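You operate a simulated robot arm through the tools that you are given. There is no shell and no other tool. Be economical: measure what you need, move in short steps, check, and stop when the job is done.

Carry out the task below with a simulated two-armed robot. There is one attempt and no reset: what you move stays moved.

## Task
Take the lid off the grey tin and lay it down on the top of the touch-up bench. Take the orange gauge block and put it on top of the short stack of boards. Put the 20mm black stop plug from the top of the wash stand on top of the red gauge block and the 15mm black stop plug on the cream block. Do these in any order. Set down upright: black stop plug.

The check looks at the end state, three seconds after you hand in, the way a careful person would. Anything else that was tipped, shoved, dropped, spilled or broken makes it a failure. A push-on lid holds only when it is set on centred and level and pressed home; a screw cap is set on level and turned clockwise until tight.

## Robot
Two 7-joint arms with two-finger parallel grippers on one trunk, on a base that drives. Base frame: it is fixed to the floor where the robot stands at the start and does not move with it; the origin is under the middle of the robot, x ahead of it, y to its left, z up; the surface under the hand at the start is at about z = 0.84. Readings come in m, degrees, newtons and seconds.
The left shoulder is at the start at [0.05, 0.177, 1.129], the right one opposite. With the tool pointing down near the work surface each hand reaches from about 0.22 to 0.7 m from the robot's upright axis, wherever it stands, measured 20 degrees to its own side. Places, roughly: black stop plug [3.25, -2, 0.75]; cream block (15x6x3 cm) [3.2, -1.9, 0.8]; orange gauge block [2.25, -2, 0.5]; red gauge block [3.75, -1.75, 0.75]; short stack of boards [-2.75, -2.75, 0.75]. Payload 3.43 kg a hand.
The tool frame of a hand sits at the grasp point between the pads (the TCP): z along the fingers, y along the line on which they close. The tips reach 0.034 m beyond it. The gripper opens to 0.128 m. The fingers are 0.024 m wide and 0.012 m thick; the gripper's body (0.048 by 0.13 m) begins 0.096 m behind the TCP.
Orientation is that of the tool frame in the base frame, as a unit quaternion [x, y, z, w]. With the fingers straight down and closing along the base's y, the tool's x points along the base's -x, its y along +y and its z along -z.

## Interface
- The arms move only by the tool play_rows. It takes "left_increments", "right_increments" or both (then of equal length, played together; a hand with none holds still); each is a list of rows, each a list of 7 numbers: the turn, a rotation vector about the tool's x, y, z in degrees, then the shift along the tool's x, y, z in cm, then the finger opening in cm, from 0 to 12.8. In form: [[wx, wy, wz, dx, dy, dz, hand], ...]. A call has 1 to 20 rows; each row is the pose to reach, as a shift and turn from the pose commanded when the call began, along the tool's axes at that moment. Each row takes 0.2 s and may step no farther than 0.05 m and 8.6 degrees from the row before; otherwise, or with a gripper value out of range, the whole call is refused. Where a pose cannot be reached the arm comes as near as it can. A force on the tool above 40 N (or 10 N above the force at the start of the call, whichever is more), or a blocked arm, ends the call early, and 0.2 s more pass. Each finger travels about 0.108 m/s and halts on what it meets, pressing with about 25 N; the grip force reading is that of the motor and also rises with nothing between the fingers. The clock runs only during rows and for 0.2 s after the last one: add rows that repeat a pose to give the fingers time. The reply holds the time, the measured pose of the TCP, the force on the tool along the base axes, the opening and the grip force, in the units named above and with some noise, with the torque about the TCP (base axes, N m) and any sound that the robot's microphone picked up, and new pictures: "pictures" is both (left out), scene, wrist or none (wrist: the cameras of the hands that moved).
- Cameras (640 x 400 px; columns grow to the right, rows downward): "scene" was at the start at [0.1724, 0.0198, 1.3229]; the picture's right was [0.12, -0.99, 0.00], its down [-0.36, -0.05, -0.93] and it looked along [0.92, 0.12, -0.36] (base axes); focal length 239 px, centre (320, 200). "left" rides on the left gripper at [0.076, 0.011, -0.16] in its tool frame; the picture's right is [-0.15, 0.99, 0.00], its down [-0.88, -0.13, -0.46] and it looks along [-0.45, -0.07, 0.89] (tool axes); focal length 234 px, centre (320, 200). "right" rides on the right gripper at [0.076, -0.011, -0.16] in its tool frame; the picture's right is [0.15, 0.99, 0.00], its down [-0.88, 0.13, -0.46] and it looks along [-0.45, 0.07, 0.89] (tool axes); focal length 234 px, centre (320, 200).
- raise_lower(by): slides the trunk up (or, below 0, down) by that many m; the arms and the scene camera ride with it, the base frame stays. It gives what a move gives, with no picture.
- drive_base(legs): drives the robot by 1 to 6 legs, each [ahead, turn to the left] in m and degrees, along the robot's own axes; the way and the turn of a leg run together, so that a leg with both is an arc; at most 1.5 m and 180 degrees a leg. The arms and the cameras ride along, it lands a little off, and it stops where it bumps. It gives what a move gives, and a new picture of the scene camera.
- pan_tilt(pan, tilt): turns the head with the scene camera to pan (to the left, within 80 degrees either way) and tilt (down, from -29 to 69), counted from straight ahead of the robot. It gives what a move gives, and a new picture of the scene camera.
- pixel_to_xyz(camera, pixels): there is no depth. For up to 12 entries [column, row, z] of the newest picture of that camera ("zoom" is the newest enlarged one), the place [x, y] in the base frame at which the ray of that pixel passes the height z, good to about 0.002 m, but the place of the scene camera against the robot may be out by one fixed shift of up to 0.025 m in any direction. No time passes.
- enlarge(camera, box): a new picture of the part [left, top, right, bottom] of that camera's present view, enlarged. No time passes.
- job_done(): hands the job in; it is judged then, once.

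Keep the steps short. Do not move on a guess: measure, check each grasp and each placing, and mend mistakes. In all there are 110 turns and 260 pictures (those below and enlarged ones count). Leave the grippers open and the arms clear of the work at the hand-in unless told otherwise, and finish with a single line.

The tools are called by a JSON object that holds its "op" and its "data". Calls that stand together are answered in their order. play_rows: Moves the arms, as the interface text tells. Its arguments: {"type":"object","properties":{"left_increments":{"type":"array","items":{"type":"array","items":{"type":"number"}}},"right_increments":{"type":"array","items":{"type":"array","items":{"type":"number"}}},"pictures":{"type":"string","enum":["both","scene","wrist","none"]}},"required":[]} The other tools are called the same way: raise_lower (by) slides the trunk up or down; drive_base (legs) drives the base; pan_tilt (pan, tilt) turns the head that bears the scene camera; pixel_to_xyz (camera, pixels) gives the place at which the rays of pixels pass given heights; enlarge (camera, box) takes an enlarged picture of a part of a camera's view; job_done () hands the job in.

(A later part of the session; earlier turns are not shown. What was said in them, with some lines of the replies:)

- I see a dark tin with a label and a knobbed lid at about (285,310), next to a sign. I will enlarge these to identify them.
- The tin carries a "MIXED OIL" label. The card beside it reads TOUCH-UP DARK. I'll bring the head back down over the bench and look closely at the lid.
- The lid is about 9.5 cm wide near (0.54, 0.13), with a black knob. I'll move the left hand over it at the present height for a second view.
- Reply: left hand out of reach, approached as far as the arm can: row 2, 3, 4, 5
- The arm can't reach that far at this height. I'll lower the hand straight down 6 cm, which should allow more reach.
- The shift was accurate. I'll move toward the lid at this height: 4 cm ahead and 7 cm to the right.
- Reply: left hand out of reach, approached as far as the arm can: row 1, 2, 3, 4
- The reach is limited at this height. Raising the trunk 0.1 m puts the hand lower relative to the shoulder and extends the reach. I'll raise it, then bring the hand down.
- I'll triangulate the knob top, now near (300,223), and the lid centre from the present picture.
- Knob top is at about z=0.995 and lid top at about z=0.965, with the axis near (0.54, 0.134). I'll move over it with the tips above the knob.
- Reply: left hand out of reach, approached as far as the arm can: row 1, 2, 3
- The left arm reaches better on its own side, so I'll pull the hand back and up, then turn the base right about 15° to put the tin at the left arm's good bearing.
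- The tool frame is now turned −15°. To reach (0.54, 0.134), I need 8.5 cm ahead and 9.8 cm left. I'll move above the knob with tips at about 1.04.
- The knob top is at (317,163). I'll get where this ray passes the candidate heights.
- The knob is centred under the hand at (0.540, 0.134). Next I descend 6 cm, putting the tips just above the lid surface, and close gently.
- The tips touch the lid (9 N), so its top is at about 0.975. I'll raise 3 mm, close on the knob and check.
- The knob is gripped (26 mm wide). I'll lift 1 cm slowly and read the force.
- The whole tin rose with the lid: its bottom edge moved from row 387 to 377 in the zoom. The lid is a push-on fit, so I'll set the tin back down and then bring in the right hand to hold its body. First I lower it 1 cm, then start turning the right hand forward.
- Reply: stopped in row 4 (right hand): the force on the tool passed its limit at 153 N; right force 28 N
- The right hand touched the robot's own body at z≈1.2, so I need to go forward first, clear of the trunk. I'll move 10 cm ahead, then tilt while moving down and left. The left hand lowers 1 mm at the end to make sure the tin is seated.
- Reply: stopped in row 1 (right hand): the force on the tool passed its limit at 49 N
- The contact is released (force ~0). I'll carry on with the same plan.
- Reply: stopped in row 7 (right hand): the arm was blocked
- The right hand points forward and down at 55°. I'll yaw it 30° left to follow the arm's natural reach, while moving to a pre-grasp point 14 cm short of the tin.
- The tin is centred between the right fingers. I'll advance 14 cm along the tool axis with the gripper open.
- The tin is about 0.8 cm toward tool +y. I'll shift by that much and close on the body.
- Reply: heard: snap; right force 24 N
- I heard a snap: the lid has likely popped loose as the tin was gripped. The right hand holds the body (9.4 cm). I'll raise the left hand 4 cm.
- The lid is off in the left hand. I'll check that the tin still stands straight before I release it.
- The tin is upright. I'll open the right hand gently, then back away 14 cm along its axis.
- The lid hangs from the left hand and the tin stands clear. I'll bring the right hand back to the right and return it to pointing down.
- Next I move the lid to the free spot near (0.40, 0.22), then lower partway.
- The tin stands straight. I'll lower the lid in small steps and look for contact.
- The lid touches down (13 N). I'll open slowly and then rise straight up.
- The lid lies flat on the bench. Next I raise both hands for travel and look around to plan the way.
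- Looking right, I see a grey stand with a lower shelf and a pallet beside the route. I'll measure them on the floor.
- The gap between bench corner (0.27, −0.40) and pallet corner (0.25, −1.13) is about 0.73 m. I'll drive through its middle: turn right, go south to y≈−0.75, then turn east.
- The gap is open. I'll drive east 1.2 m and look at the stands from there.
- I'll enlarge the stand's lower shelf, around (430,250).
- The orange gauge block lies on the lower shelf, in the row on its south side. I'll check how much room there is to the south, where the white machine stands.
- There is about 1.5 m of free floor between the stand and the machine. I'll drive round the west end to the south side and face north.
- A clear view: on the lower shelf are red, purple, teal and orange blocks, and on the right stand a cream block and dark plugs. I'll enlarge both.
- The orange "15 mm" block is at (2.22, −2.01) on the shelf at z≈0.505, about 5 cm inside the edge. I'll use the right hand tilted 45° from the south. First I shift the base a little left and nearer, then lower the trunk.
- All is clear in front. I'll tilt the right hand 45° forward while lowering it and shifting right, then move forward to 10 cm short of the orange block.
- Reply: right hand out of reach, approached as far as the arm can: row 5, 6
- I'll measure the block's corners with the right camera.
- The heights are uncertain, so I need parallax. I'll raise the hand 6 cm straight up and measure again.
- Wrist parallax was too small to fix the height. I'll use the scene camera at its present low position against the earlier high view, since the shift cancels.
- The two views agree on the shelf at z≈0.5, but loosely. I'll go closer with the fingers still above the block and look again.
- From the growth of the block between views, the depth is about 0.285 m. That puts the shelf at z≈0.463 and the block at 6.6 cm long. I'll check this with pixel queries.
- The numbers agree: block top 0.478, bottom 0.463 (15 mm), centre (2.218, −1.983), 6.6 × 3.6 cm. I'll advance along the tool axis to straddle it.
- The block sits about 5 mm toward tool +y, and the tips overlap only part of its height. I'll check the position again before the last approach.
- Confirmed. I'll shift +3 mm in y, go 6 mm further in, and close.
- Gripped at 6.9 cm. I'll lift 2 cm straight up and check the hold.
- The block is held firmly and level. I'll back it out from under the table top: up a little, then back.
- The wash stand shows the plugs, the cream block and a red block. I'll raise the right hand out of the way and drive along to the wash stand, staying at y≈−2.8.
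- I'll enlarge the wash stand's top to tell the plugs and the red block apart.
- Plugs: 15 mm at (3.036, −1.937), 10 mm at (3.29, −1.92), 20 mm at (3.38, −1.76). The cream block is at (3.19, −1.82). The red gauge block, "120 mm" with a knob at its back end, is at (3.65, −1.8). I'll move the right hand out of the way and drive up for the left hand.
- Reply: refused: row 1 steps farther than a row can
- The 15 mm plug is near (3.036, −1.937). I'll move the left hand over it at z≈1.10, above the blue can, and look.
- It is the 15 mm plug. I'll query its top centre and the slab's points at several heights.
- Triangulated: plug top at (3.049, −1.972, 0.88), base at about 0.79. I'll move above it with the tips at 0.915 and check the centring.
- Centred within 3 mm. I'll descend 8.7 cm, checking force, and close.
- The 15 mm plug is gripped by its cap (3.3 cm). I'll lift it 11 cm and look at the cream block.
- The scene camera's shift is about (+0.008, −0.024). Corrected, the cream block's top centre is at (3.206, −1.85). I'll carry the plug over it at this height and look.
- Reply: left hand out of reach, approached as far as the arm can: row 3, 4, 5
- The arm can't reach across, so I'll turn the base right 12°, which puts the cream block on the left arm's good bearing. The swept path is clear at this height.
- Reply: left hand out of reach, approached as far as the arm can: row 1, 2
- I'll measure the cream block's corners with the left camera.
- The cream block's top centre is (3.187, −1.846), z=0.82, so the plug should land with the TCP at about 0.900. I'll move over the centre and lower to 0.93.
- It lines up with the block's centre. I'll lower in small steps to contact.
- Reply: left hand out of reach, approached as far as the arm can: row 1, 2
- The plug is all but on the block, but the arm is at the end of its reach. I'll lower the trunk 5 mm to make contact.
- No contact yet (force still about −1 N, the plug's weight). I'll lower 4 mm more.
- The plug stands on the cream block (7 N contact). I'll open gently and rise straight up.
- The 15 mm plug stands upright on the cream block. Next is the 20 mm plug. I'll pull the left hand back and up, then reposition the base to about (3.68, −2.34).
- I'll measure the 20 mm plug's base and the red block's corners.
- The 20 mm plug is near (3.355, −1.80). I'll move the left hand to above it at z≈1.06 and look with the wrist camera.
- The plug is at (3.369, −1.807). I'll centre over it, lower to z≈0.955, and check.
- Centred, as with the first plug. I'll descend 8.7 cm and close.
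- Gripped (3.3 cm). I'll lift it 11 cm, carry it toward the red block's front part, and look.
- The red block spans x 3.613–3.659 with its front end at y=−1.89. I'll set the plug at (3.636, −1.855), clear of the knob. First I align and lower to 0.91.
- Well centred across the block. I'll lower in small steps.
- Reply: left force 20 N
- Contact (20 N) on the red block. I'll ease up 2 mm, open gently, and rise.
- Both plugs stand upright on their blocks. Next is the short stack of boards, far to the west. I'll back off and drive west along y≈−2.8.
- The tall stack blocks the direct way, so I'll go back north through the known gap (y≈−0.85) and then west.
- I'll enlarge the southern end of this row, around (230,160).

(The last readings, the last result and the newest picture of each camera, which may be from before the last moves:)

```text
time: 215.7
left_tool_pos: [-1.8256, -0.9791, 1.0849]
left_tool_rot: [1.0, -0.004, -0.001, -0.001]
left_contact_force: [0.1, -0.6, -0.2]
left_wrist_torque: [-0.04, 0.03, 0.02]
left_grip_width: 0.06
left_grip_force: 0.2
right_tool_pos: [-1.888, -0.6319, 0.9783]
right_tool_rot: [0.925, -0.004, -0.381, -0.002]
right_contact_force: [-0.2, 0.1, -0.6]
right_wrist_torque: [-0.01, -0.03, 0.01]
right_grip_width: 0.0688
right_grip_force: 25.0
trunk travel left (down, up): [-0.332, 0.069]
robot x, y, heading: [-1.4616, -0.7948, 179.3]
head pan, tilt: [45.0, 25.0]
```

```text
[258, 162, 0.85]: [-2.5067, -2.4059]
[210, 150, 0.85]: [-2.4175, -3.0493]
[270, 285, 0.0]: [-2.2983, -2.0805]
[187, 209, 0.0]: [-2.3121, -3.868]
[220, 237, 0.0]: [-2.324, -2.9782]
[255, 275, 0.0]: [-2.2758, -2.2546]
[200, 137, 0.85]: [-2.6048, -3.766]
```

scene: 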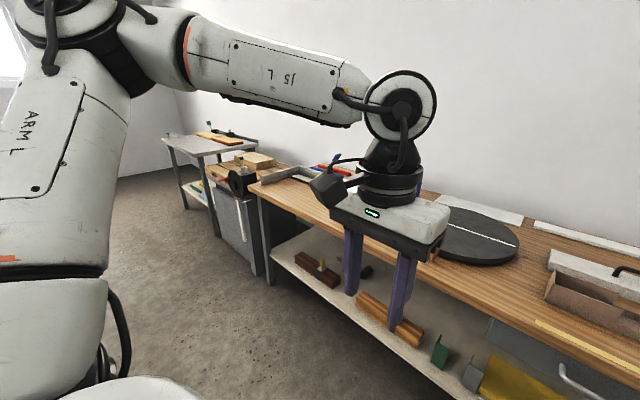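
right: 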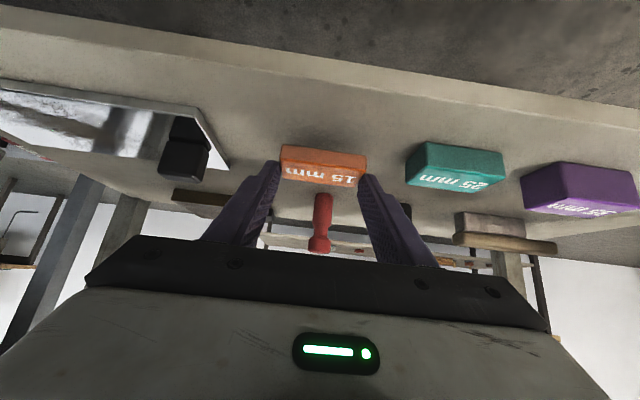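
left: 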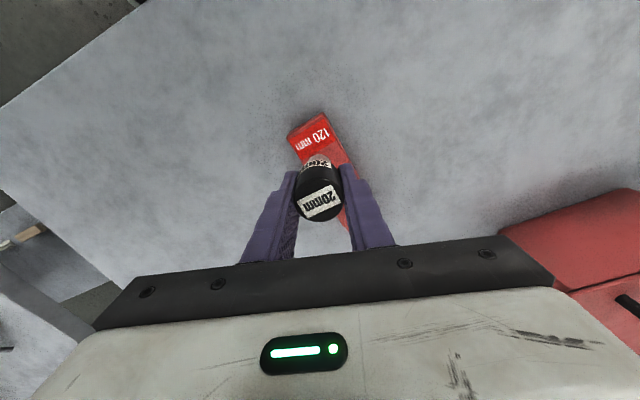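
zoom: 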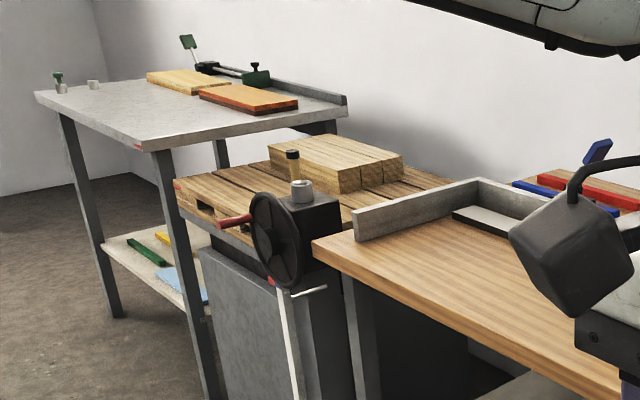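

The short stack, pale boards on a wooden platform, is near (−2.6, −2.6). I'll turn to face south and check the corridor first.

{"op": "drive_base", "data": {"legs": [[0, 90.7]]}}

{"op": "pan_tilt", "data": {"pan": 0, "tilt": 30}}

```text
time: 220.0
left_tool_pos: [-1.2766, -1.1587, 1.0852]
left_tool_rot: [0.71, 0.704, -0.001, 0.0]
left_contact_force: [-0.3, 0.6, -0.3]
left_wrist_torque: [0.0, -0.01, 0.02]
left_grip_width: 0.06
left_grip_force: 0.0
right_tool_pos: [-1.6234, -1.2215, 0.9769]
right_tool_rot: [0.657, 0.65, -0.271, 0.267]
right_contact_force: [0.3, 0.2, -0.1]
right_wrist_torque: [0.03, 0.04, -0.03]
right_grip_width: 0.0689
right_grip_force: 24.9
trunk travel left (down, up): [-0.332, 0.069]
robot x, y, heading: [-1.4591, -0.7939, -90.6]
head pan, tilt: [45.0, 25.0]
```

scene: 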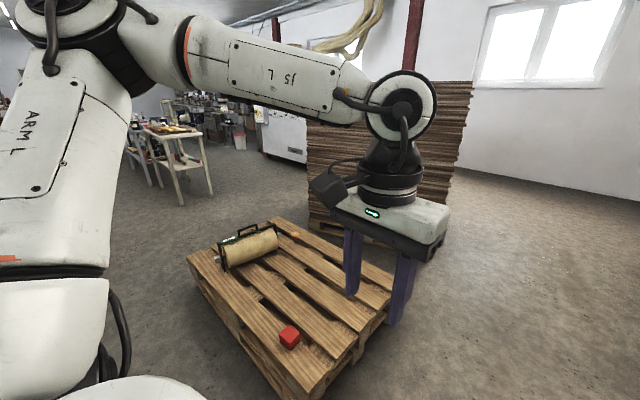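

```text
time: 221.1
left_tool_pos: [-1.2778, -1.1603, 1.0849]
left_tool_rot: [0.711, 0.704, 0.0, 0.001]
left_contact_force: [-0.7, 0.5, 0.0]
left_wrist_torque: [0.02, -0.02, 0.02]
left_grip_width: 0.0598
left_grip_force: 0.0
right_tool_pos: [-1.6239, -1.2206, 0.9777]
right_tool_rot: [0.657, 0.65, -0.271, 0.268]
right_contact_force: [0.6, 0.0, -1.0]
right_wrist_torque: [-0.02, 0.02, -0.05]
right_grip_width: 0.0689
right_grip_force: 24.5
trunk travel left (down, up): [-0.332, 0.069]
robot x, y, heading: [-1.4599, -0.7932, -90.4]
head pan, tilt: [0.0, 30.0]
```

scene: 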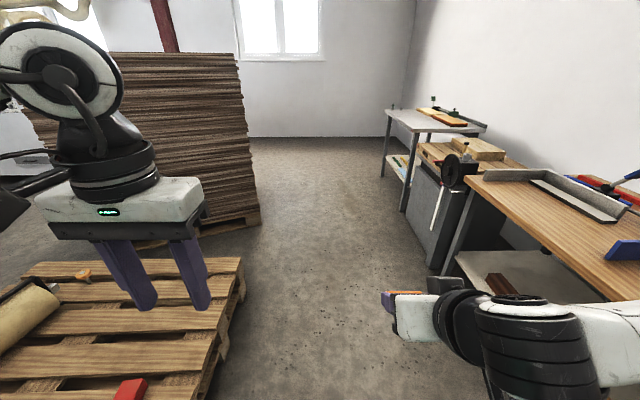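

{"op": "pixel_to_xyz", "data": {"camera": "scene", "pixels": [[213, 370, 0.15], [242, 268, 0.15], [260, 222, 0.1], [425, 265, 0.0], [400, 211, 0.0], [445, 275, 0.0], [470, 180, 0.84], [455, 160, 0.85], [525, 165, 0.8], [475, 145, 0.9]]}}

{"op": "enlarge", "data": {"camera": "scene", "box": [370, 90, 562, 210]}}

```text
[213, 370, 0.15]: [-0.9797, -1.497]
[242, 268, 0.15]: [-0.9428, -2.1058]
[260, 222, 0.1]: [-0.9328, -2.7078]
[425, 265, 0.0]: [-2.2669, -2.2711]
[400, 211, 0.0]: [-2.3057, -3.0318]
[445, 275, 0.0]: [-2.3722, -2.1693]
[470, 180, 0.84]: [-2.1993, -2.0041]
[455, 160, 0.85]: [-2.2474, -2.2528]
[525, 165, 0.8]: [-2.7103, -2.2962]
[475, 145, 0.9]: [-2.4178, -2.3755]
```

```text
3.33 times, centred on (466, 150) of scene
```

zoom: 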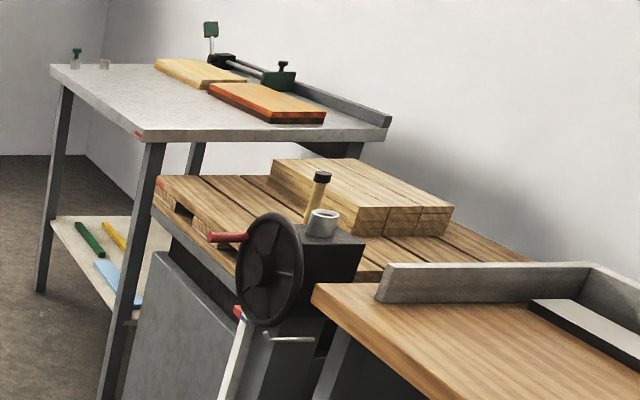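

The corridor is clear. I'll drive south 1.95 m, drifting slightly west away from the tall stack, then turn to face west.

{"op": "drive_base", "data": {"legs": [[0, -4], [1.5, 0], [0.45, 0], [0, -85.6]]}}

{"op": "pan_tilt", "data": {"pan": -5, "tilt": 30}}

```text
time: 235.0
left_tool_pos: [-2.0086, -2.917, 1.0866]
left_tool_rot: [1.0, -0.022, 0.0, 0.001]
left_contact_force: [0.6, -0.3, -0.3]
left_wrist_torque: [0.0, 0.01, -0.02]
left_grip_width: 0.0601
left_grip_force: 0.1
right_tool_pos: [-2.0587, -2.5689, 0.9785]
right_tool_rot: [0.924, -0.021, -0.381, -0.009]
right_contact_force: [-0.5, 0.0, -0.7]
right_wrist_torque: [0.03, -0.02, -0.02]
right_grip_width: 0.069
right_grip_force: 24.7
trunk travel left (down, up): [-0.332, 0.069]
robot x, y, heading: [-1.6383, -2.7461, 177.6]
head pan, tilt: [0.0, 30.0]
```

scene: 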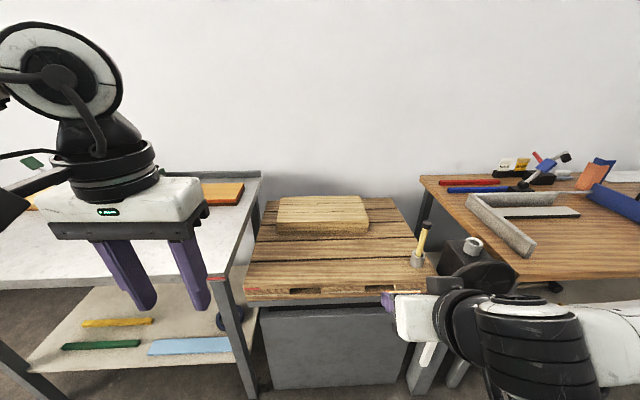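

```text
time: 235.7
left_tool_pos: [-2.0086, -2.9173, 1.0854]
left_tool_rot: [1.0, -0.022, 0.0, 0.0]
left_contact_force: [-0.1, -0.7, -0.8]
left_wrist_torque: [0.02, -0.03, -0.01]
left_grip_width: 0.06
left_grip_force: 0.0
right_tool_pos: [-2.0579, -2.569, 0.9771]
right_tool_rot: [0.924, -0.021, -0.381, -0.009]
right_contact_force: [-0.2, 0.2, -0.6]
right_wrist_torque: [0.0, 0.01, 0.01]
right_grip_width: 0.0691
right_grip_force: 24.9
trunk travel left (down, up): [-0.332, 0.069]
robot x, y, heading: [-1.6366, -2.747, 177.7]
head pan, tilt: [-5.0, 30.0]
```

scene: 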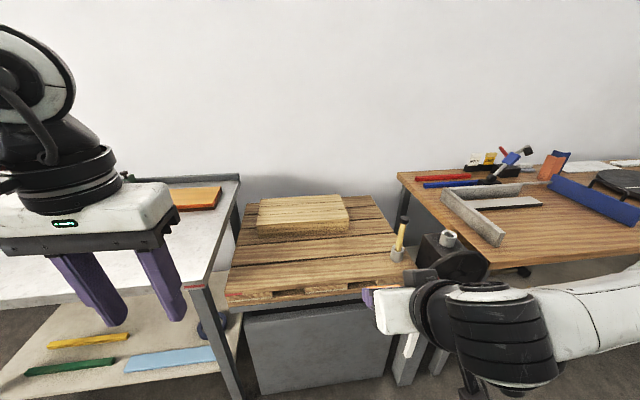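

I'll measure the stack of boards with the scene camera.

{"op": "enlarge", "data": {"camera": "scene", "box": [220, 170, 412, 290]}}

{"op": "pixel_to_xyz", "data": {"camera": "scene", "pixels": [[259, 198, 0.85], [341, 195, 0.85], [349, 221, 0.85], [256, 226, 0.85], [256, 226, 0.8], [341, 195, 0.8], [228, 297, 0.75], [390, 286, 0.75], [415, 270, 0.9]]}}

```text
3.33 times, centred on (316, 230) of scene
```

zoom: 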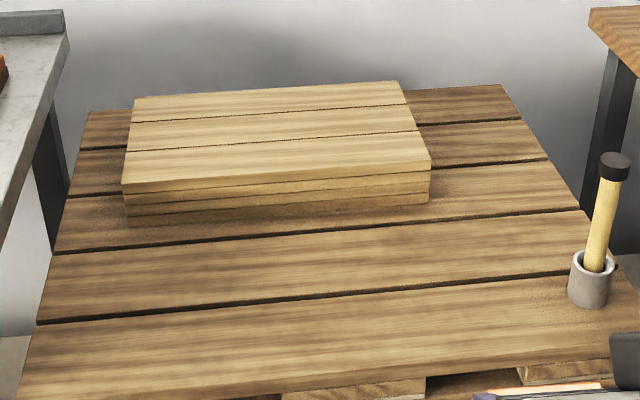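

```text
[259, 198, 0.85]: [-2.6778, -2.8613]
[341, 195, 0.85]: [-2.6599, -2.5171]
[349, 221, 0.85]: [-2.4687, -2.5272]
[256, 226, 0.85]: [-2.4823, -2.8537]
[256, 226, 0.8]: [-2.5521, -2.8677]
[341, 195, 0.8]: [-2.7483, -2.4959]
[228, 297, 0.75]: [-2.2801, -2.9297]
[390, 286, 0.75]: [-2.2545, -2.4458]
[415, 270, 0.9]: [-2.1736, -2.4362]
```

The stack's top centre is near (−2.58, −2.68). I'll raise the trunk and right hand to clear the hammer and handwheel, then drive up beside the platform.

{"op": "raise_lower", "data": {"by": 0.065}}

{"op": "play_rows", "data": {"right_increments": [[0, 0, 0, -2, 0, -2, 5.5], [0, 0, 0, -4, 0, -4, 5.5], [0, 0, 0, -6, 0, -6, 5.5]], "pictures": "none"}}

{"op": "drive_base", "data": {"legs": [[0, 22], [0.36, 0], [0, -20]]}}

{"op": "pan_tilt", "data": {"pan": -15, "tilt": 40}}

```text
time: 236.7
left_tool_pos: [-2.0097, -2.9178, 1.1516]
left_tool_rot: [1.0, -0.021, -0.001, 0.0]
left_contact_force: [0.9, 0.5, 0.5]
left_wrist_torque: [0.01, -0.03, -0.04]
left_grip_width: 0.0599
left_grip_force: 0.0
right_tool_pos: [-2.0574, -2.5686, 1.043]
right_tool_rot: [0.925, -0.021, -0.38, -0.008]
right_contact_force: [0.5, 0.6, -0.2]
right_wrist_torque: [-0.02, -0.01, 0.04]
right_grip_width: 0.0692
right_grip_force: 25.1
trunk travel left (down, up): [-0.397, 0.004]
robot x, y, heading: [-1.6398, -2.7463, 177.3]
head pan, tilt: [-5.0, 30.0]
```

```text
time: 237.5
left_tool_pos: [-2.0089, -2.918, 1.1515]
left_tool_rot: [1.0, -0.022, -0.001, 0.0]
left_contact_force: [0.4, 0.0, 0.3]
left_wrist_torque: [-0.02, 0.0, -0.01]
left_grip_width: 0.0601
left_grip_force: 0.0
right_tool_pos: [-2.0597, -2.5702, 1.1289]
right_tool_rot: [0.924, -0.02, -0.381, -0.009]
right_contact_force: [-0.4, -0.5, -0.3]
right_wrist_torque: [0.0, -0.01, 0.01]
right_grip_width: 0.0689
right_grip_force: 25.1
trunk travel left (down, up): [-0.397, 0.004]
robot x, y, heading: [-1.64, -2.7493, 177.6]
head pan, tilt: [-5.0, 30.0]
```

```text
time: 242.1
left_tool_pos: [-2.3448, -3.0404, 1.1528]
left_tool_rot: [1.0, -0.011, -0.001, 0.0]
left_contact_force: [-0.4, 0.3, -0.7]
left_wrist_torque: [0.0, 0.0, -0.04]
left_grip_width: 0.06
left_grip_force: 0.2
right_tool_pos: [-2.4033, -2.6943, 1.1283]
right_tool_rot: [0.924, -0.011, -0.381, -0.005]
right_contact_force: [0.6, 0.4, -1.1]
right_wrist_torque: [0.0, -0.03, 0.02]
right_grip_width: 0.0689
right_grip_force: 24.9
trunk travel left (down, up): [-0.397, 0.004]
robot x, y, heading: [-1.9778, -2.8629, 178.8]
head pan, tilt: [-5.0, 30.0]
```

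scene: 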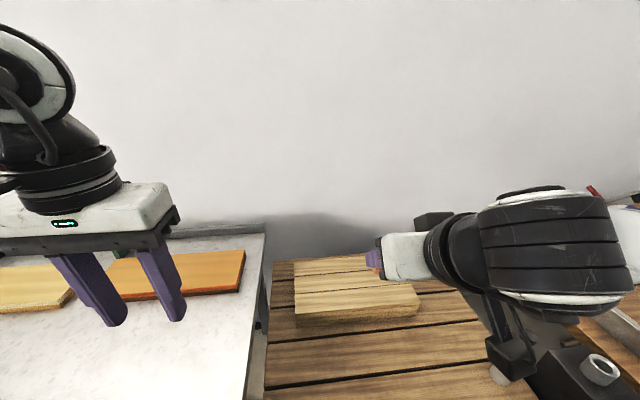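

```text
time: 242.8
left_tool_pos: [-2.3454, -3.0413, 1.1518]
left_tool_rot: [1.0, -0.011, -0.001, 0.0]
left_contact_force: [0.8, -0.7, 0.0]
left_wrist_torque: [-0.02, -0.02, 0.0]
left_grip_width: 0.06
left_grip_force: 0.2
right_tool_pos: [-2.4025, -2.6952, 1.1283]
right_tool_rot: [0.924, -0.011, -0.381, -0.005]
right_contact_force: [0.3, -0.9, -0.3]
right_wrist_torque: [0.02, -0.02, -0.01]
right_grip_width: 0.0687
right_grip_force: 25.1
trunk travel left (down, up): [-0.397, 0.004]
robot x, y, heading: [-1.9762, -2.8628, 178.7]
head pan, tilt: [-15.0, 40.0]
```

scene: 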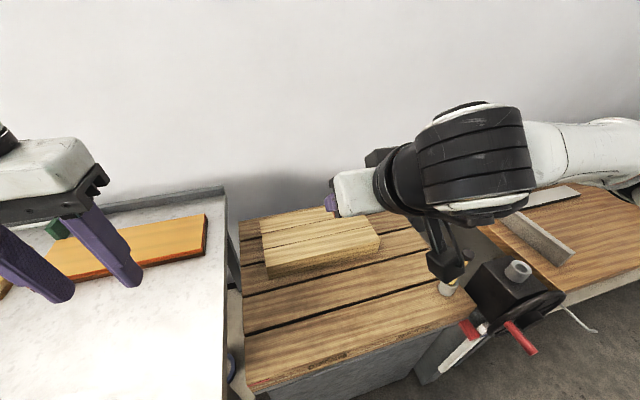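

I'll take the right wrist camera view of the stack and measure the hammer's place.

{"op": "pixel_to_xyz", "data": {"camera": "scene", "pixels": [[447, 291, 0.76], [465, 262, 0.9], [262, 219, 0.83], [355, 209, 0.83], [381, 239, 0.83], [267, 265, 0.83], [267, 265, 0.8], [381, 239, 0.8], [268, 278, 0.76]]}}

{"op": "play_rows", "data": {"right_increments": [[0, 0, 0, 0, 0, 0, 5.5]], "pictures": "wrist"}}

{"op": "enlarge", "data": {"camera": "scene", "box": [230, 180, 486, 340]}}

```text
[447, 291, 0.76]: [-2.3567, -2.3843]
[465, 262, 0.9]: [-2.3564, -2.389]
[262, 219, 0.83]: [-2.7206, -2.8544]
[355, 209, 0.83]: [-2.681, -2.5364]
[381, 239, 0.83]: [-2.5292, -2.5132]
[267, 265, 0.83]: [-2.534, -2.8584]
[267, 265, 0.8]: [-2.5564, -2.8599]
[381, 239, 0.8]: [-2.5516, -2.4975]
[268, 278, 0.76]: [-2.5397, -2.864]
```

```text
time: 243.2
left_tool_pos: [-2.3446, -3.0414, 1.1512]
left_tool_rot: [1.0, -0.011, -0.002, 0.0]
left_contact_force: [0.4, -0.1, 0.1]
left_wrist_torque: [0.03, -0.02, 0.02]
left_grip_width: 0.0601
left_grip_force: 0.0
right_tool_pos: [-2.4048, -2.6943, 1.1279]
right_tool_rot: [0.925, -0.012, -0.381, -0.006]
right_contact_force: [0.8, -0.2, -1.2]
right_wrist_torque: [-0.03, 0.02, 0.0]
right_grip_width: 0.0688
right_grip_force: 24.9
trunk travel left (down, up): [-0.397, 0.004]
robot x, y, heading: [-1.9773, -2.8599, 178.8]
head pan, tilt: [-15.0, 40.0]
```

right: 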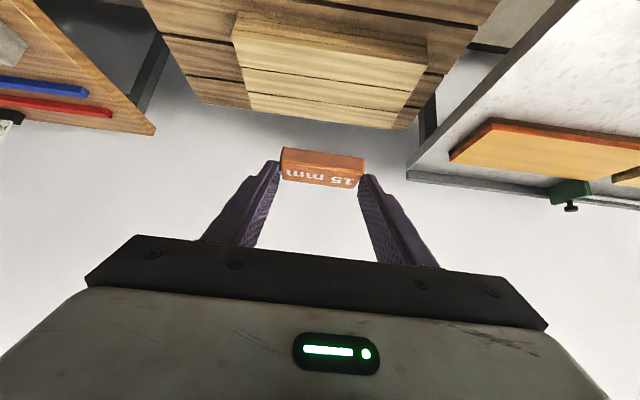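

```text
2.50 times, centred on (358, 260) of scene
```

zoom: 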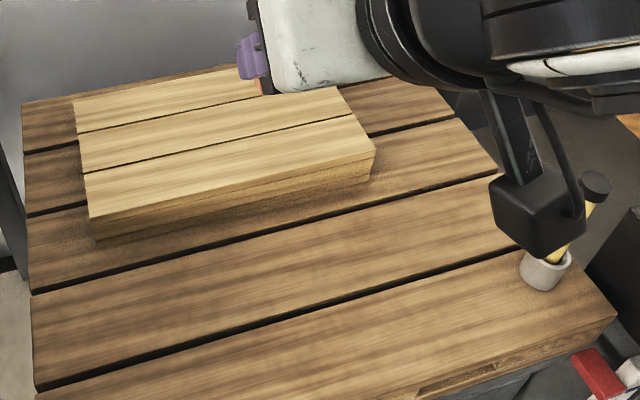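

The camera box and forearm stay clear of the hammer. I'll measure the stack's back corners with the right camera now, then again 12 cm lower.

{"op": "enlarge", "data": {"camera": "right", "box": [220, 0, 444, 140]}}

{"op": "pixel_to_xyz", "data": {"camera": "right", "pixels": [[251, 109, 0.9], [251, 109, 0.85], [251, 109, 0.8], [402, 129, 0.9], [402, 129, 0.85], [402, 129, 0.8], [236, 40, 0.85], [426, 66, 0.85], [236, 40, 0.8], [426, 66, 0.8]]}}

{"op": "play_rows", "data": {"right_increments": [[0, 0, 0, 2.1, -0.5, 2.1, 5.5], [0, 0, 0, 4.2, -1, 4.2, 5.5], [0, 0, 0, 6.4, -1, 6.4, 5.5], [0, 0, 0, 8.5, -1, 8.5, 5.5]], "pictures": "wrist"}}

{"op": "enlarge", "data": {"camera": "right", "box": [180, 20, 468, 200]}}

```text
2.86 times, centred on (332, 70) of right
```

zoom: 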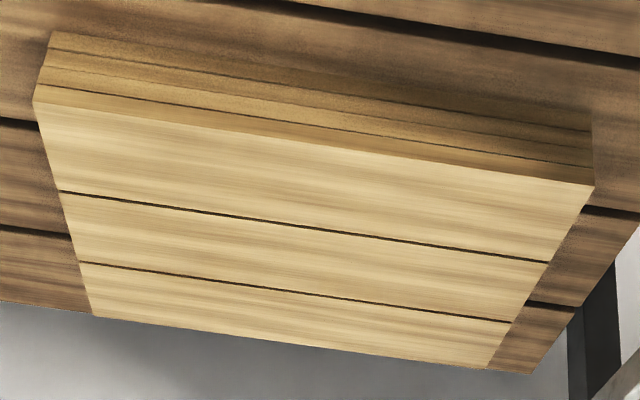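

```text
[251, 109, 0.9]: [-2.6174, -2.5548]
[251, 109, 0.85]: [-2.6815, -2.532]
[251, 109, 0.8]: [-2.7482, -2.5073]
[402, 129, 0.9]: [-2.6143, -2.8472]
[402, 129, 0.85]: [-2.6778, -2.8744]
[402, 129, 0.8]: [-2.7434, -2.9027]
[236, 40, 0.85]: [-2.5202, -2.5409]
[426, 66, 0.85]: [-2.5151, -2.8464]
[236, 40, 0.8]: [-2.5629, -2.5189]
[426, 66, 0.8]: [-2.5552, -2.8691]
```

```text
time: 244.2
left_tool_pos: [-2.3447, -3.0415, 1.152]
left_tool_rot: [1.0, -0.012, -0.002, 0.0]
left_contact_force: [1.0, 0.8, -0.6]
left_wrist_torque: [-0.01, -0.03, -0.02]
left_grip_width: 0.0603
left_grip_force: 0.1
right_tool_pos: [-2.4026, -2.684, 1.0079]
right_tool_rot: [0.924, -0.011, -0.381, -0.004]
right_contact_force: [-0.6, -0.2, -0.1]
right_wrist_torque: [0.01, 0.02, -0.06]
right_grip_width: 0.0685
right_grip_force: 25.5
trunk travel left (down, up): [-0.397, 0.004]
robot x, y, heading: [-1.9785, -2.8621, 178.7]
head pan, tilt: [-15.0, 40.0]
```

right: 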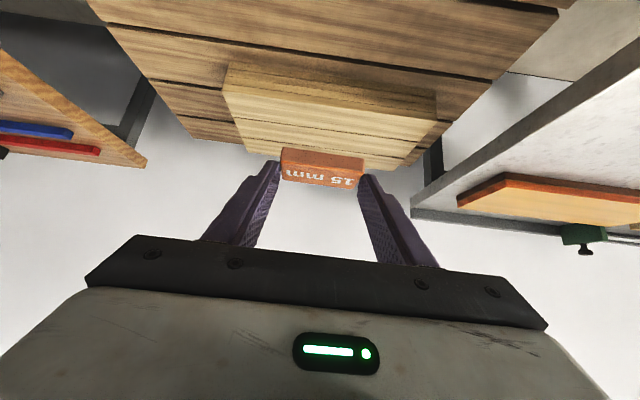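

```text
2.22 times, centred on (324, 110) of right
```

zoom: 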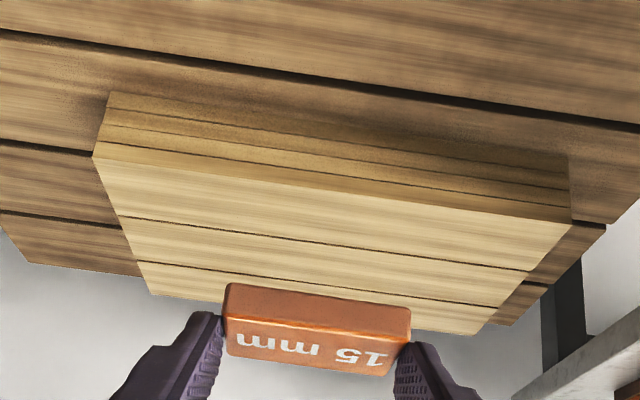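

{"op": "pixel_to_xyz", "data": {"camera": "right", "pixels": [[221.9, 89.8, 0.87], [221.9, 89.8, 0.85], [221.9, 89.8, 0.83], [221.9, 89.8, 0.81], [436.5, 120.4, 0.87], [436.5, 120.4, 0.85], [436.5, 120.4, 0.83], [436.5, 120.4, 0.81], [249.8, 153.7, 0.85], [249.8, 153.7, 0.83], [392.4, 169.9, 0.85], [392.4, 169.9, 0.83]]}}

```text
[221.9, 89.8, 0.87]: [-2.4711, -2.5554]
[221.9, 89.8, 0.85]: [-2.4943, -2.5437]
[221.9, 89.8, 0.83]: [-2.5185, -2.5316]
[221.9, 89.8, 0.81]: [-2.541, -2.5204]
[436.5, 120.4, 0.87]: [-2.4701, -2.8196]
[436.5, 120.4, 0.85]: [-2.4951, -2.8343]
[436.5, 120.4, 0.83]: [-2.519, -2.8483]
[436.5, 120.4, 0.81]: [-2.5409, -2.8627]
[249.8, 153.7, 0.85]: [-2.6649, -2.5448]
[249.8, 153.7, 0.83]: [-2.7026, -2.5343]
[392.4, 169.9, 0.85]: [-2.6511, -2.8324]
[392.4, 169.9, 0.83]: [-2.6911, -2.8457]
```

The stack's top lies between z≈0.79 and 0.85, and the safe spot in every case is x≈−2.61, y≈−2.69. I'll move over it with the block's bottom at about 0.89 and look again.

{"op": "play_rows", "data": {"right_increments": [[0, 0, 0, -2.5, 0.2, 4, 5.5], [0, 0, 0, -5, 0.4, 8, 5.5], [0, 0, 0, -6.5, 0.6, 12, 5.5], [0, 0, 0, -7.5, 0.6, 16, 5.5], [0, 0, 0, -7.6, 0.6, 20, 5.5]], "pictures": "both"}}

{"op": "enlarge", "data": {"camera": "right", "box": [180, 60, 468, 240]}}

{"op": "enlarge", "data": {"camera": "scene", "box": [230, 160, 486, 320]}}

```text
time: 245.4
left_tool_pos: [-2.3462, -3.0412, 1.1519]
left_tool_rot: [1.0, -0.011, -0.001, -0.001]
left_contact_force: [-0.1, 0.5, -0.3]
left_wrist_torque: [0.02, -0.03, -0.03]
left_grip_width: 0.0597
left_grip_force: 0.1
right_tool_pos: [-2.5983, -2.6853, 0.9186]
right_tool_rot: [0.924, -0.01, -0.381, -0.005]
right_contact_force: [0.6, 0.1, -0.6]
right_wrist_torque: [0.0, -0.01, -0.02]
right_grip_width: 0.069
right_grip_force: 24.7
trunk travel left (down, up): [-0.397, 0.004]
robot x, y, heading: [-1.9777, -2.861, 178.8]
head pan, tilt: [-15.0, 40.0]
```

scene: 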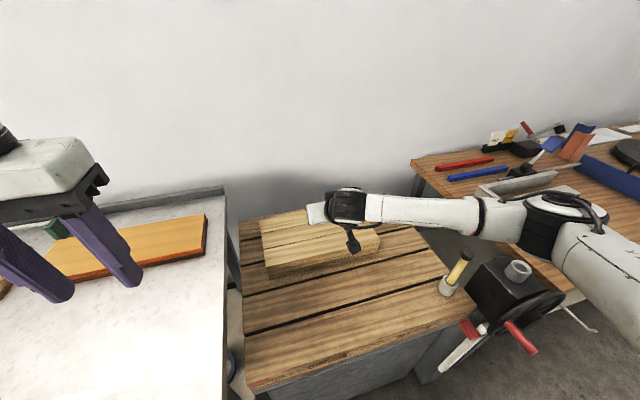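
right: 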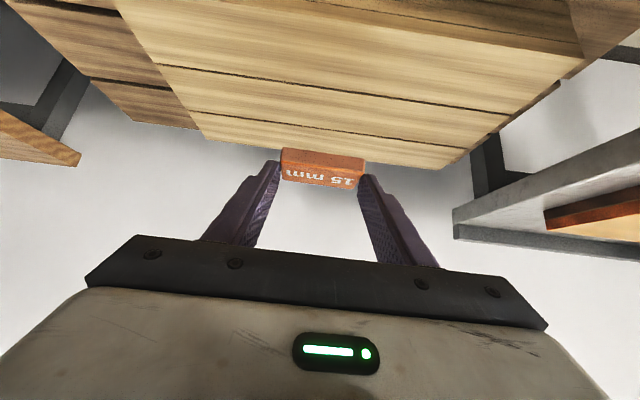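

```text
2.22 times, centred on (324, 150) of right
```

zoom: 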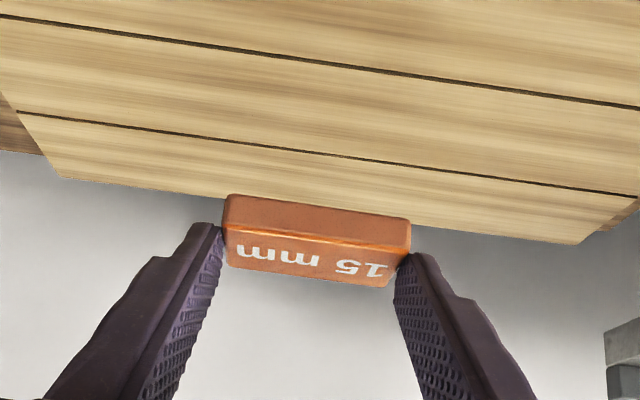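

```text
2.50 times, centred on (358, 240) of scene
```

zoom: 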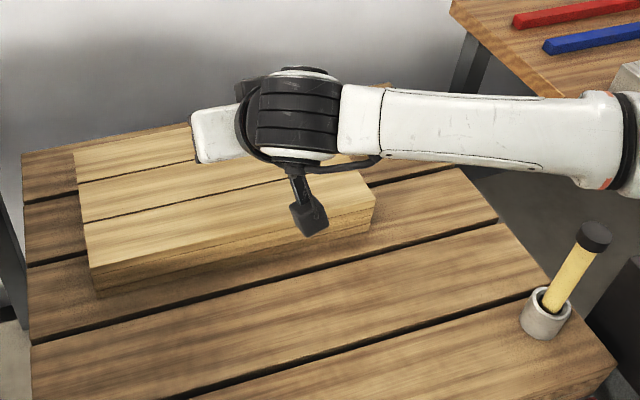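

{"op": "pixel_to_xyz", "data": {"camera": "right", "pixels": [[207.9, 139.7, 0.85], [207.9, 139.7, 0.83], [207.9, 139.7, 0.81], [207.9, 139.7, 0.79], [440.1, 169.4, 0.85], [440.1, 169.4, 0.83], [440.1, 169.4, 0.81], [440.1, 169.4, 0.79], [188.1, 110.4, 0.83], [188.1, 110.4, 0.81], [466.7, 148.7, 0.83], [466.7, 148.7, 0.81]]}}

```text
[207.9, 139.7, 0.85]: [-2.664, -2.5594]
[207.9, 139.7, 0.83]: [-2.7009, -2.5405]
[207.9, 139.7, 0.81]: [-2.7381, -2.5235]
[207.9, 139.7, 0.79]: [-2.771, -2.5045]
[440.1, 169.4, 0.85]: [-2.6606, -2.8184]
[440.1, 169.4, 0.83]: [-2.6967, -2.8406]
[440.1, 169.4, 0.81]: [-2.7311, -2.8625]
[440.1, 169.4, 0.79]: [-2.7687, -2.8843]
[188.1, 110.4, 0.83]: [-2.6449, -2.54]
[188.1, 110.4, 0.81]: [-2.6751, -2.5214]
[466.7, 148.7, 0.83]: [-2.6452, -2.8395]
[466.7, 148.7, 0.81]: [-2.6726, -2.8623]
```

Widths agree at z_top≈0.815. The stack spans x −2.535 to −2.725, so the block at −2.61 is well inside. I'll lower 5 cm straight down, then in small steps.

{"op": "play_rows", "data": {"right_increments": [[0, 0, 0, 1.4, 0, 1.4, 5.5], [0, 0, 0, 2.8, 0, 2.8, 5.5], [0, 0, 0, 3.5, 0, 3.5, 5.5]], "pictures": "wrist"}}

{"op": "enlarge", "data": {"camera": "right", "box": [180, 60, 468, 240]}}

```text
time: 246.2
left_tool_pos: [-2.3456, -3.0401, 1.1516]
left_tool_rot: [1.0, -0.012, 0.0, 0.0]
left_contact_force: [-0.3, 0.4, 0.0]
left_wrist_torque: [0.05, 0.03, 0.0]
left_grip_width: 0.0603
left_grip_force: 0.0
right_tool_pos: [-2.5986, -2.6857, 0.87]
right_tool_rot: [0.924, -0.012, -0.382, -0.005]
right_contact_force: [-0.3, -0.2, -0.4]
right_wrist_torque: [0.03, -0.02, 0.01]
right_grip_width: 0.0688
right_grip_force: 24.9
trunk travel left (down, up): [-0.397, 0.004]
robot x, y, heading: [-1.9748, -2.8636, 178.9]
head pan, tilt: [-15.0, 40.0]
```

right: 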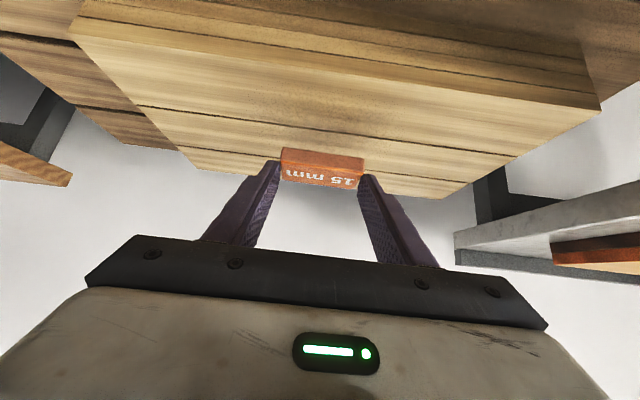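

```text
2.22 times, centred on (324, 150) of right
```

zoom: 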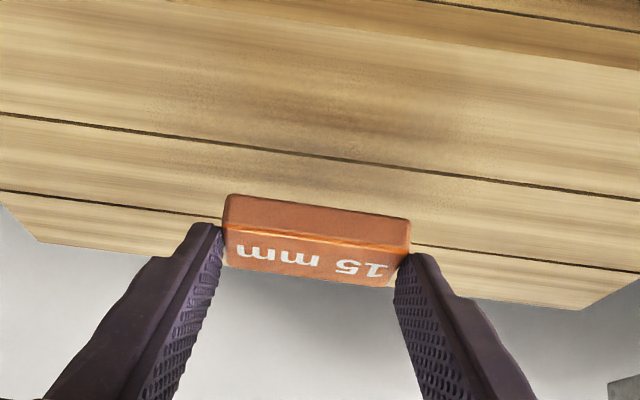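

The block hovers over the stack with its shadow beneath. I'll step down 4 mm at a time.

{"op": "play_rows", "data": {"right_increments": [[0, 0, 0, 0.3, 0, 0.3, 5.5], [0, 0, 0, 0.6, 0, 0.6, 5.5], [0, 0, 0, 0.9, 0, 0.9, 5.5]], "pictures": "none"}}

{"op": "play_rows", "data": {"right_increments": [[0, 0, 0, 0.2, 0, 0.2, 5.5], [0, 0, 0, 0.4, 0, 0.4, 5.5]], "pictures": "wrist"}}

{"op": "enlarge", "data": {"camera": "right", "box": [180, 60, 468, 240]}}

```text
time: 247.0
left_tool_pos: [-2.3451, -3.0422, 1.1512]
left_tool_rot: [1.0, -0.012, -0.001, -0.001]
left_contact_force: [-0.7, -0.3, -1.0]
left_wrist_torque: [0.03, -0.02, 0.0]
left_grip_width: 0.0601
left_grip_force: 0.0
right_tool_pos: [-2.5961, -2.6856, 0.8565]
right_tool_rot: [0.925, -0.01, -0.381, -0.004]
right_contact_force: [0.5, 0.8, -0.6]
right_wrist_torque: [-0.03, -0.02, -0.02]
right_grip_width: 0.0689
right_grip_force: 24.9
trunk travel left (down, up): [-0.397, 0.004]
robot x, y, heading: [-1.9766, -2.8626, 178.4]
head pan, tilt: [-15.0, 40.0]
```

```text
time: 247.6
left_tool_pos: [-2.3452, -3.0416, 1.1504]
left_tool_rot: [1.0, -0.012, 0.0, 0.001]
left_contact_force: [0.4, -0.5, -0.9]
left_wrist_torque: [0.0, -0.01, -0.01]
left_grip_width: 0.0598
left_grip_force: 0.1
right_tool_pos: [-2.5974, -2.6858, 0.8517]
right_tool_rot: [0.925, -0.01, -0.38, -0.004]
right_contact_force: [0.2, -1.2, -0.4]
right_wrist_torque: [-0.01, 0.01, 0.02]
right_grip_width: 0.069
right_grip_force: 24.6
trunk travel left (down, up): [-0.397, 0.004]
robot x, y, heading: [-1.979, -2.8617, 178.8]
head pan, tilt: [-15.0, 40.0]
```

right: 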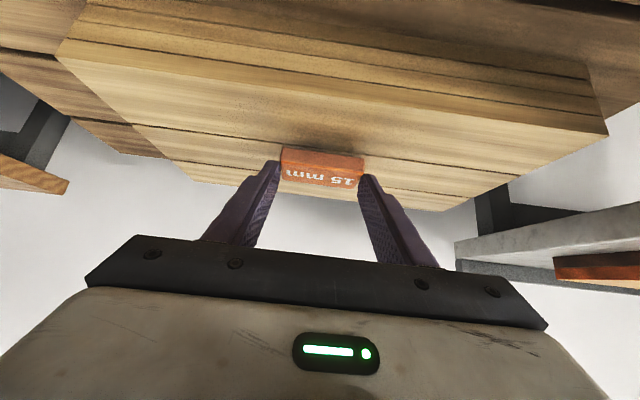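

```text
2.22 times, centred on (324, 150) of right
```

zoom: 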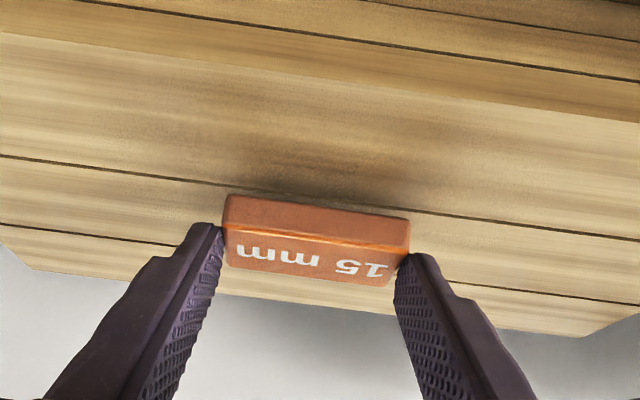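

Almost there. I'll continue in 3 mm steps.

{"op": "play_rows", "data": {"right_increments": [[0, 0, 0, 0.2, 0, 0.2, 5.5], [0, 0, 0, 0.4, 0, 0.4, 5.5]], "pictures": "none"}}

{"op": "play_rows", "data": {"right_increments": [[0, 0, 0, 0.15, 0, 0.15, 5.5], [0, 0, 0, 0.3, 0, 0.3, 5.5]], "pictures": "none"}}

```text
time: 248.2
left_tool_pos: [-2.3444, -3.0407, 1.1511]
left_tool_rot: [1.0, -0.011, -0.001, 0.0]
left_contact_force: [-1.1, 0.2, 0.0]
left_wrist_torque: [0.04, 0.0, -0.01]
left_grip_width: 0.0601
left_grip_force: 0.0
right_tool_pos: [-2.5971, -2.6868, 0.8451]
right_tool_rot: [0.924, -0.01, -0.382, -0.004]
right_contact_force: [0.4, -0.5, -0.5]
right_wrist_torque: [0.03, 0.04, -0.01]
right_grip_width: 0.0689
right_grip_force: 25.1
trunk travel left (down, up): [-0.397, 0.004]
robot x, y, heading: [-1.9794, -2.8605, 178.7]
head pan, tilt: [-15.0, 40.0]
```

```text
time: 248.8
left_tool_pos: [-2.3457, -3.041, 1.1503]
left_tool_rot: [1.0, -0.012, 0.0, 0.0]
left_contact_force: [0.3, 0.0, 0.3]
left_wrist_torque: [0.01, -0.01, -0.01]
left_grip_width: 0.06
left_grip_force: 0.1
right_tool_pos: [-2.5967, -2.6854, 0.8405]
right_tool_rot: [0.924, -0.011, -0.381, -0.005]
right_contact_force: [0.5, -0.7, -1.1]
right_wrist_torque: [0.02, -0.02, -0.03]
right_grip_width: 0.0687
right_grip_force: 25.3
trunk travel left (down, up): [-0.397, 0.004]
robot x, y, heading: [-1.9832, -2.8626, 178.3]
head pan, tilt: [-15.0, 40.0]
```

{"op": "play_rows", "data": {"right_increments": [[0, 0, 0, 0.15, 0, 0.15, 5.5], [0, 0, 0, 0.3, 0, 0.3, 5.5]], "pictures": "none"}}

{"op": "play_rows", "data": {"right_increments": [[0, 0, 0, 0.15, 0, 0.15, 5.5]], "pictures": "wrist"}}

{"op": "enlarge", "data": {"camera": "right", "box": [240, 110, 400, 210]}}

```text
time: 249.4
left_tool_pos: [-2.3446, -3.0412, 1.1526]
left_tool_rot: [1.0, -0.012, -0.002, 0.0]
left_contact_force: [-0.1, 0.5, 0.7]
left_wrist_torque: [-0.02, 0.02, 0.01]
left_grip_width: 0.0599
left_grip_force: 0.0
right_tool_pos: [-2.5978, -2.6861, 0.8398]
right_tool_rot: [0.924, -0.01, -0.383, -0.003]
right_contact_force: [1.8, 1.0, 6.1]
right_wrist_torque: [-0.02, 0.14, -0.04]
right_grip_width: 0.0689
right_grip_force: 24.9
trunk travel left (down, up): [-0.397, 0.004]
robot x, y, heading: [-1.9796, -2.8596, 178.8]
head pan, tilt: [-15.0, 40.0]
```

```text
time: 249.8
left_tool_pos: [-2.3437, -3.0419, 1.1527]
left_tool_rot: [1.0, -0.011, -0.001, -0.001]
left_contact_force: [-0.3, 0.3, -0.5]
left_wrist_torque: [0.02, 0.0, 0.0]
left_grip_width: 0.06
left_grip_force: 0.0
right_tool_pos: [-2.5969, -2.6875, 0.838]
right_tool_rot: [0.923, -0.012, -0.384, -0.005]
right_contact_force: [4.4, 1.4, 16.5]
right_wrist_torque: [0.09, 0.01, -0.02]
right_grip_width: 0.0687
right_grip_force: 25.6
trunk travel left (down, up): [-0.397, 0.004]
robot x, y, heading: [-1.9817, -2.8637, 178.6]
head pan, tilt: [-15.0, 40.0]
```

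right: 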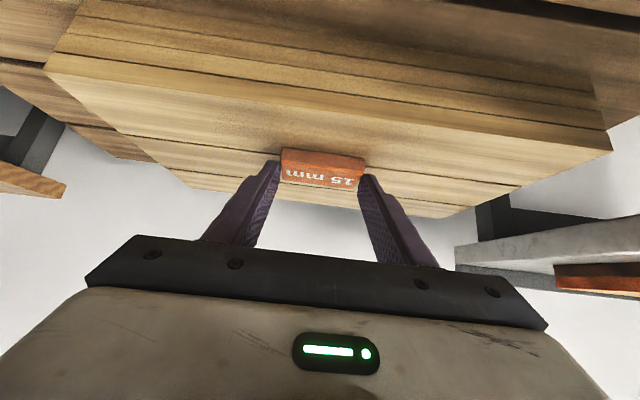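

```text
4.00 times, centred on (320, 160) of right
```

zoom: 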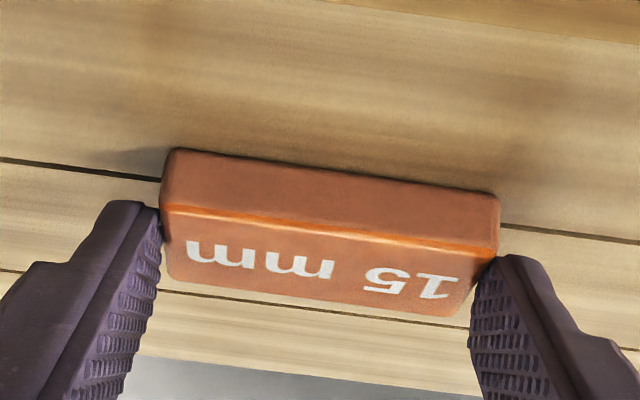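

The block rests on the stack (16 N). I'll ease up 1 mm, open, and back away up along the tool axis.

{"op": "play_rows", "data": {"right_increments": [[0, 0, 0, -0.1, 0, -0.1, 6.6], [0, 0, 0, -0.1, 0, -0.1, 7.2], [0, 0, 0, -0.1, 0, -0.1, 8.2], [0, 0, 0, -0.1, 0, -0.1, 9.6], [0, 0, 0, -0.1, 0, -0.1, 9.6], [0, 0, 0, -1, 0, -2, 9.6], [0, 0, 0, -3, 0, -5, 9.6], [0, 0, 0, -6, 0, -9, 9.6], [0, 0, 0, -8, 0, -13, 9.6], [0, 0, 0, -10, 0, -17, 9.6]], "pictures": "both"}}

{"op": "enlarge", "data": {"camera": "scene", "box": [230, 180, 486, 340]}}

{"op": "enlarge", "data": {"camera": "right", "box": [180, 20, 468, 200]}}

```text
time: 252.0
left_tool_pos: [-2.3455, -3.0412, 1.1513]
left_tool_rot: [1.0, -0.011, -0.001, 0.0]
left_contact_force: [-0.4, 0.4, 0.7]
left_wrist_torque: [-0.03, -0.01, 0.01]
left_grip_width: 0.0598
left_grip_force: 0.0
right_tool_pos: [-2.5486, -2.6865, 1.0243]
right_tool_rot: [0.925, -0.01, -0.381, -0.006]
right_contact_force: [-0.1, 1.1, 0.0]
right_wrist_torque: [0.02, 0.02, -0.01]
right_grip_width: 0.096
right_grip_force: 0.1
trunk travel left (down, up): [-0.397, 0.004]
robot x, y, heading: [-1.9776, -2.863, 178.6]
head pan, tilt: [-15.0, 40.0]
```

scene: 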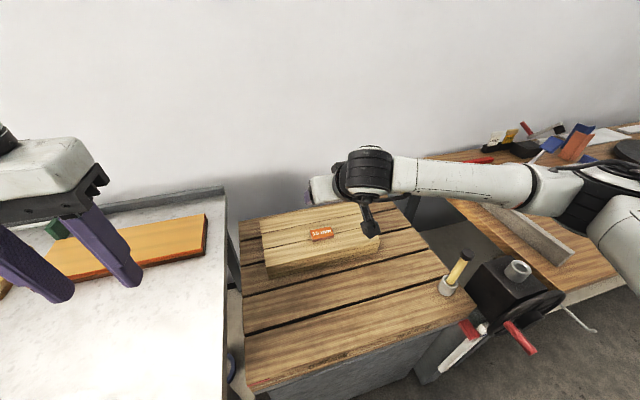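
right: 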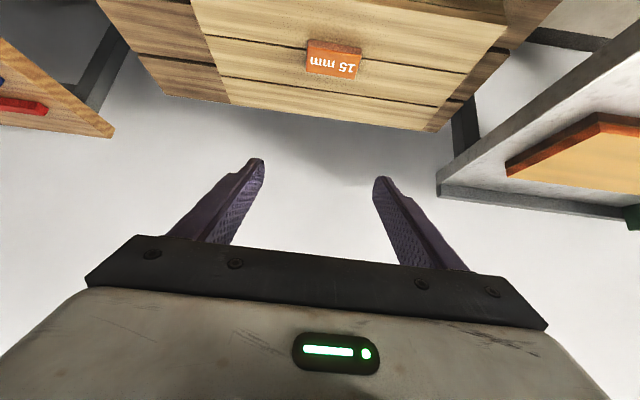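

```text
2.50 times, centred on (358, 260) of scene
```

zoom: 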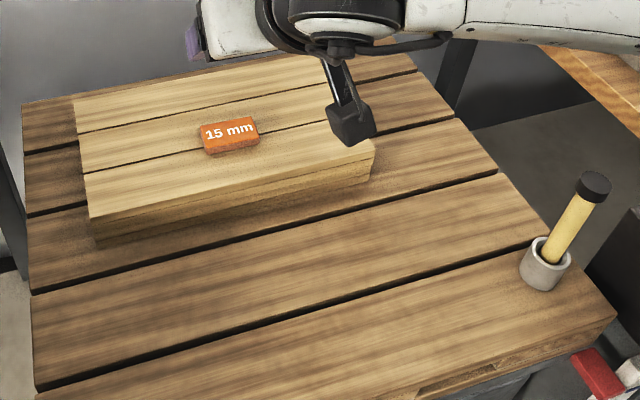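

```text
2.22 times, centred on (324, 110) of right
```

zoom: 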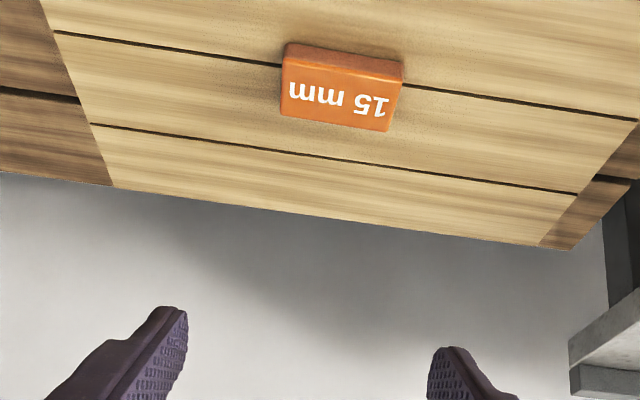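

The orange block sits flat on the stack. I'll raise the right hand further, open both grippers, and back off clear of the work.

{"op": "play_rows", "data": {"right_increments": [[0, 0, 0, -1, 0, -4, 12.8], [0, 0, 0, -2, 0, -8, 12.8], [0, 0, 0, -3, 0, -11, 12.8]], "left_increments": [[0, 0, 0, 0, 0, 0, 8], [0, 0, 0, 0, 0, 0, 10], [0, 0, 0, 0, 0, 0, 12.8]], "pictures": "none"}}

{"op": "drive_base", "data": {"legs": [[-0.3, 0]]}}

{"op": "enlarge", "data": {"camera": "scene", "box": [200, 140, 520, 340]}}

```text
time: 252.8
left_tool_pos: [-2.3449, -3.041, 1.1514]
left_tool_rot: [1.0, -0.011, -0.001, 0.0]
left_contact_force: [0.8, 0.0, 1.0]
left_wrist_torque: [-0.05, -0.02, -0.02]
left_grip_width: 0.1281
left_grip_force: 0.1
right_tool_pos: [-2.4917, -2.6886, 1.1285]
right_tool_rot: [0.925, -0.011, -0.381, -0.005]
right_contact_force: [0.1, 0.3, -0.5]
right_wrist_torque: [0.03, 0.0, -0.04]
right_grip_width: 0.1281
right_grip_force: 0.0
trunk travel left (down, up): [-0.397, 0.004]
robot x, y, heading: [-1.9806, -2.8608, 178.9]
head pan, tilt: [-15.0, 40.0]
```

```text
time: 254.8
left_tool_pos: [-2.0408, -3.0483, 1.1525]
left_tool_rot: [1.0, -0.012, 0.0, 0.0]
left_contact_force: [0.3, 0.3, 0.1]
left_wrist_torque: [0.01, 0.06, 0.03]
left_grip_width: 0.128
left_grip_force: 0.1
right_tool_pos: [-2.1872, -2.6967, 1.1277]
right_tool_rot: [0.925, -0.012, -0.38, -0.005]
right_contact_force: [0.5, 0.3, 0.6]
right_wrist_torque: [0.02, -0.01, 0.04]
right_grip_width: 0.1279
right_grip_force: 0.0
trunk travel left (down, up): [-0.397, 0.004]
robot x, y, heading: [-1.6711, -2.866, 178.4]
head pan, tilt: [-15.0, 40.0]
```

scene: 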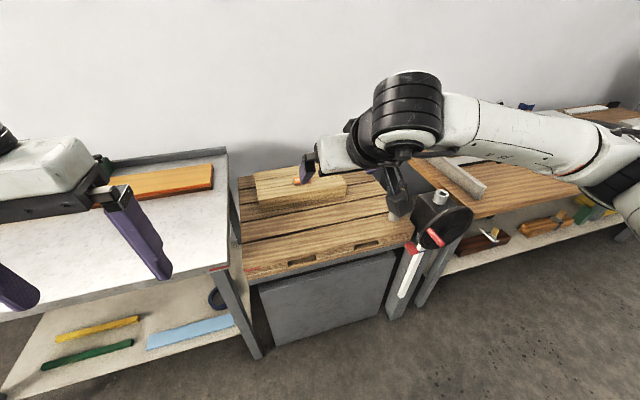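

```text
2.00 times, centred on (360, 240) of scene
```

zoom: 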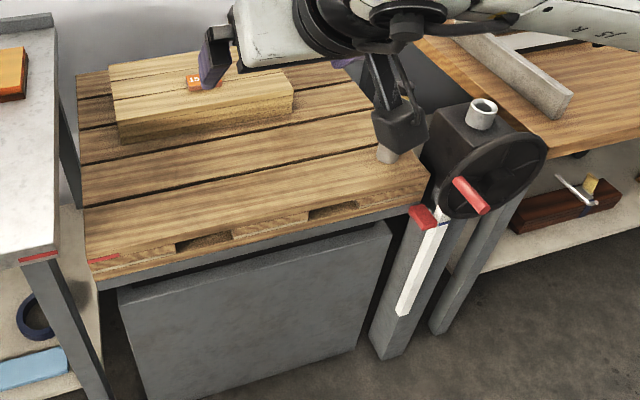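

All four placements are done, the grippers are open and the arms are clear. I'm handing in the job.

{"op": "job_done", "data": {}}

```text
The job is handed in.
```

The tin's lid lies on the touch-up bench, the orange block is on the short stack of boards, and the 20 mm and 15 mm plugs stand upright on the red gauge block and the cream block.
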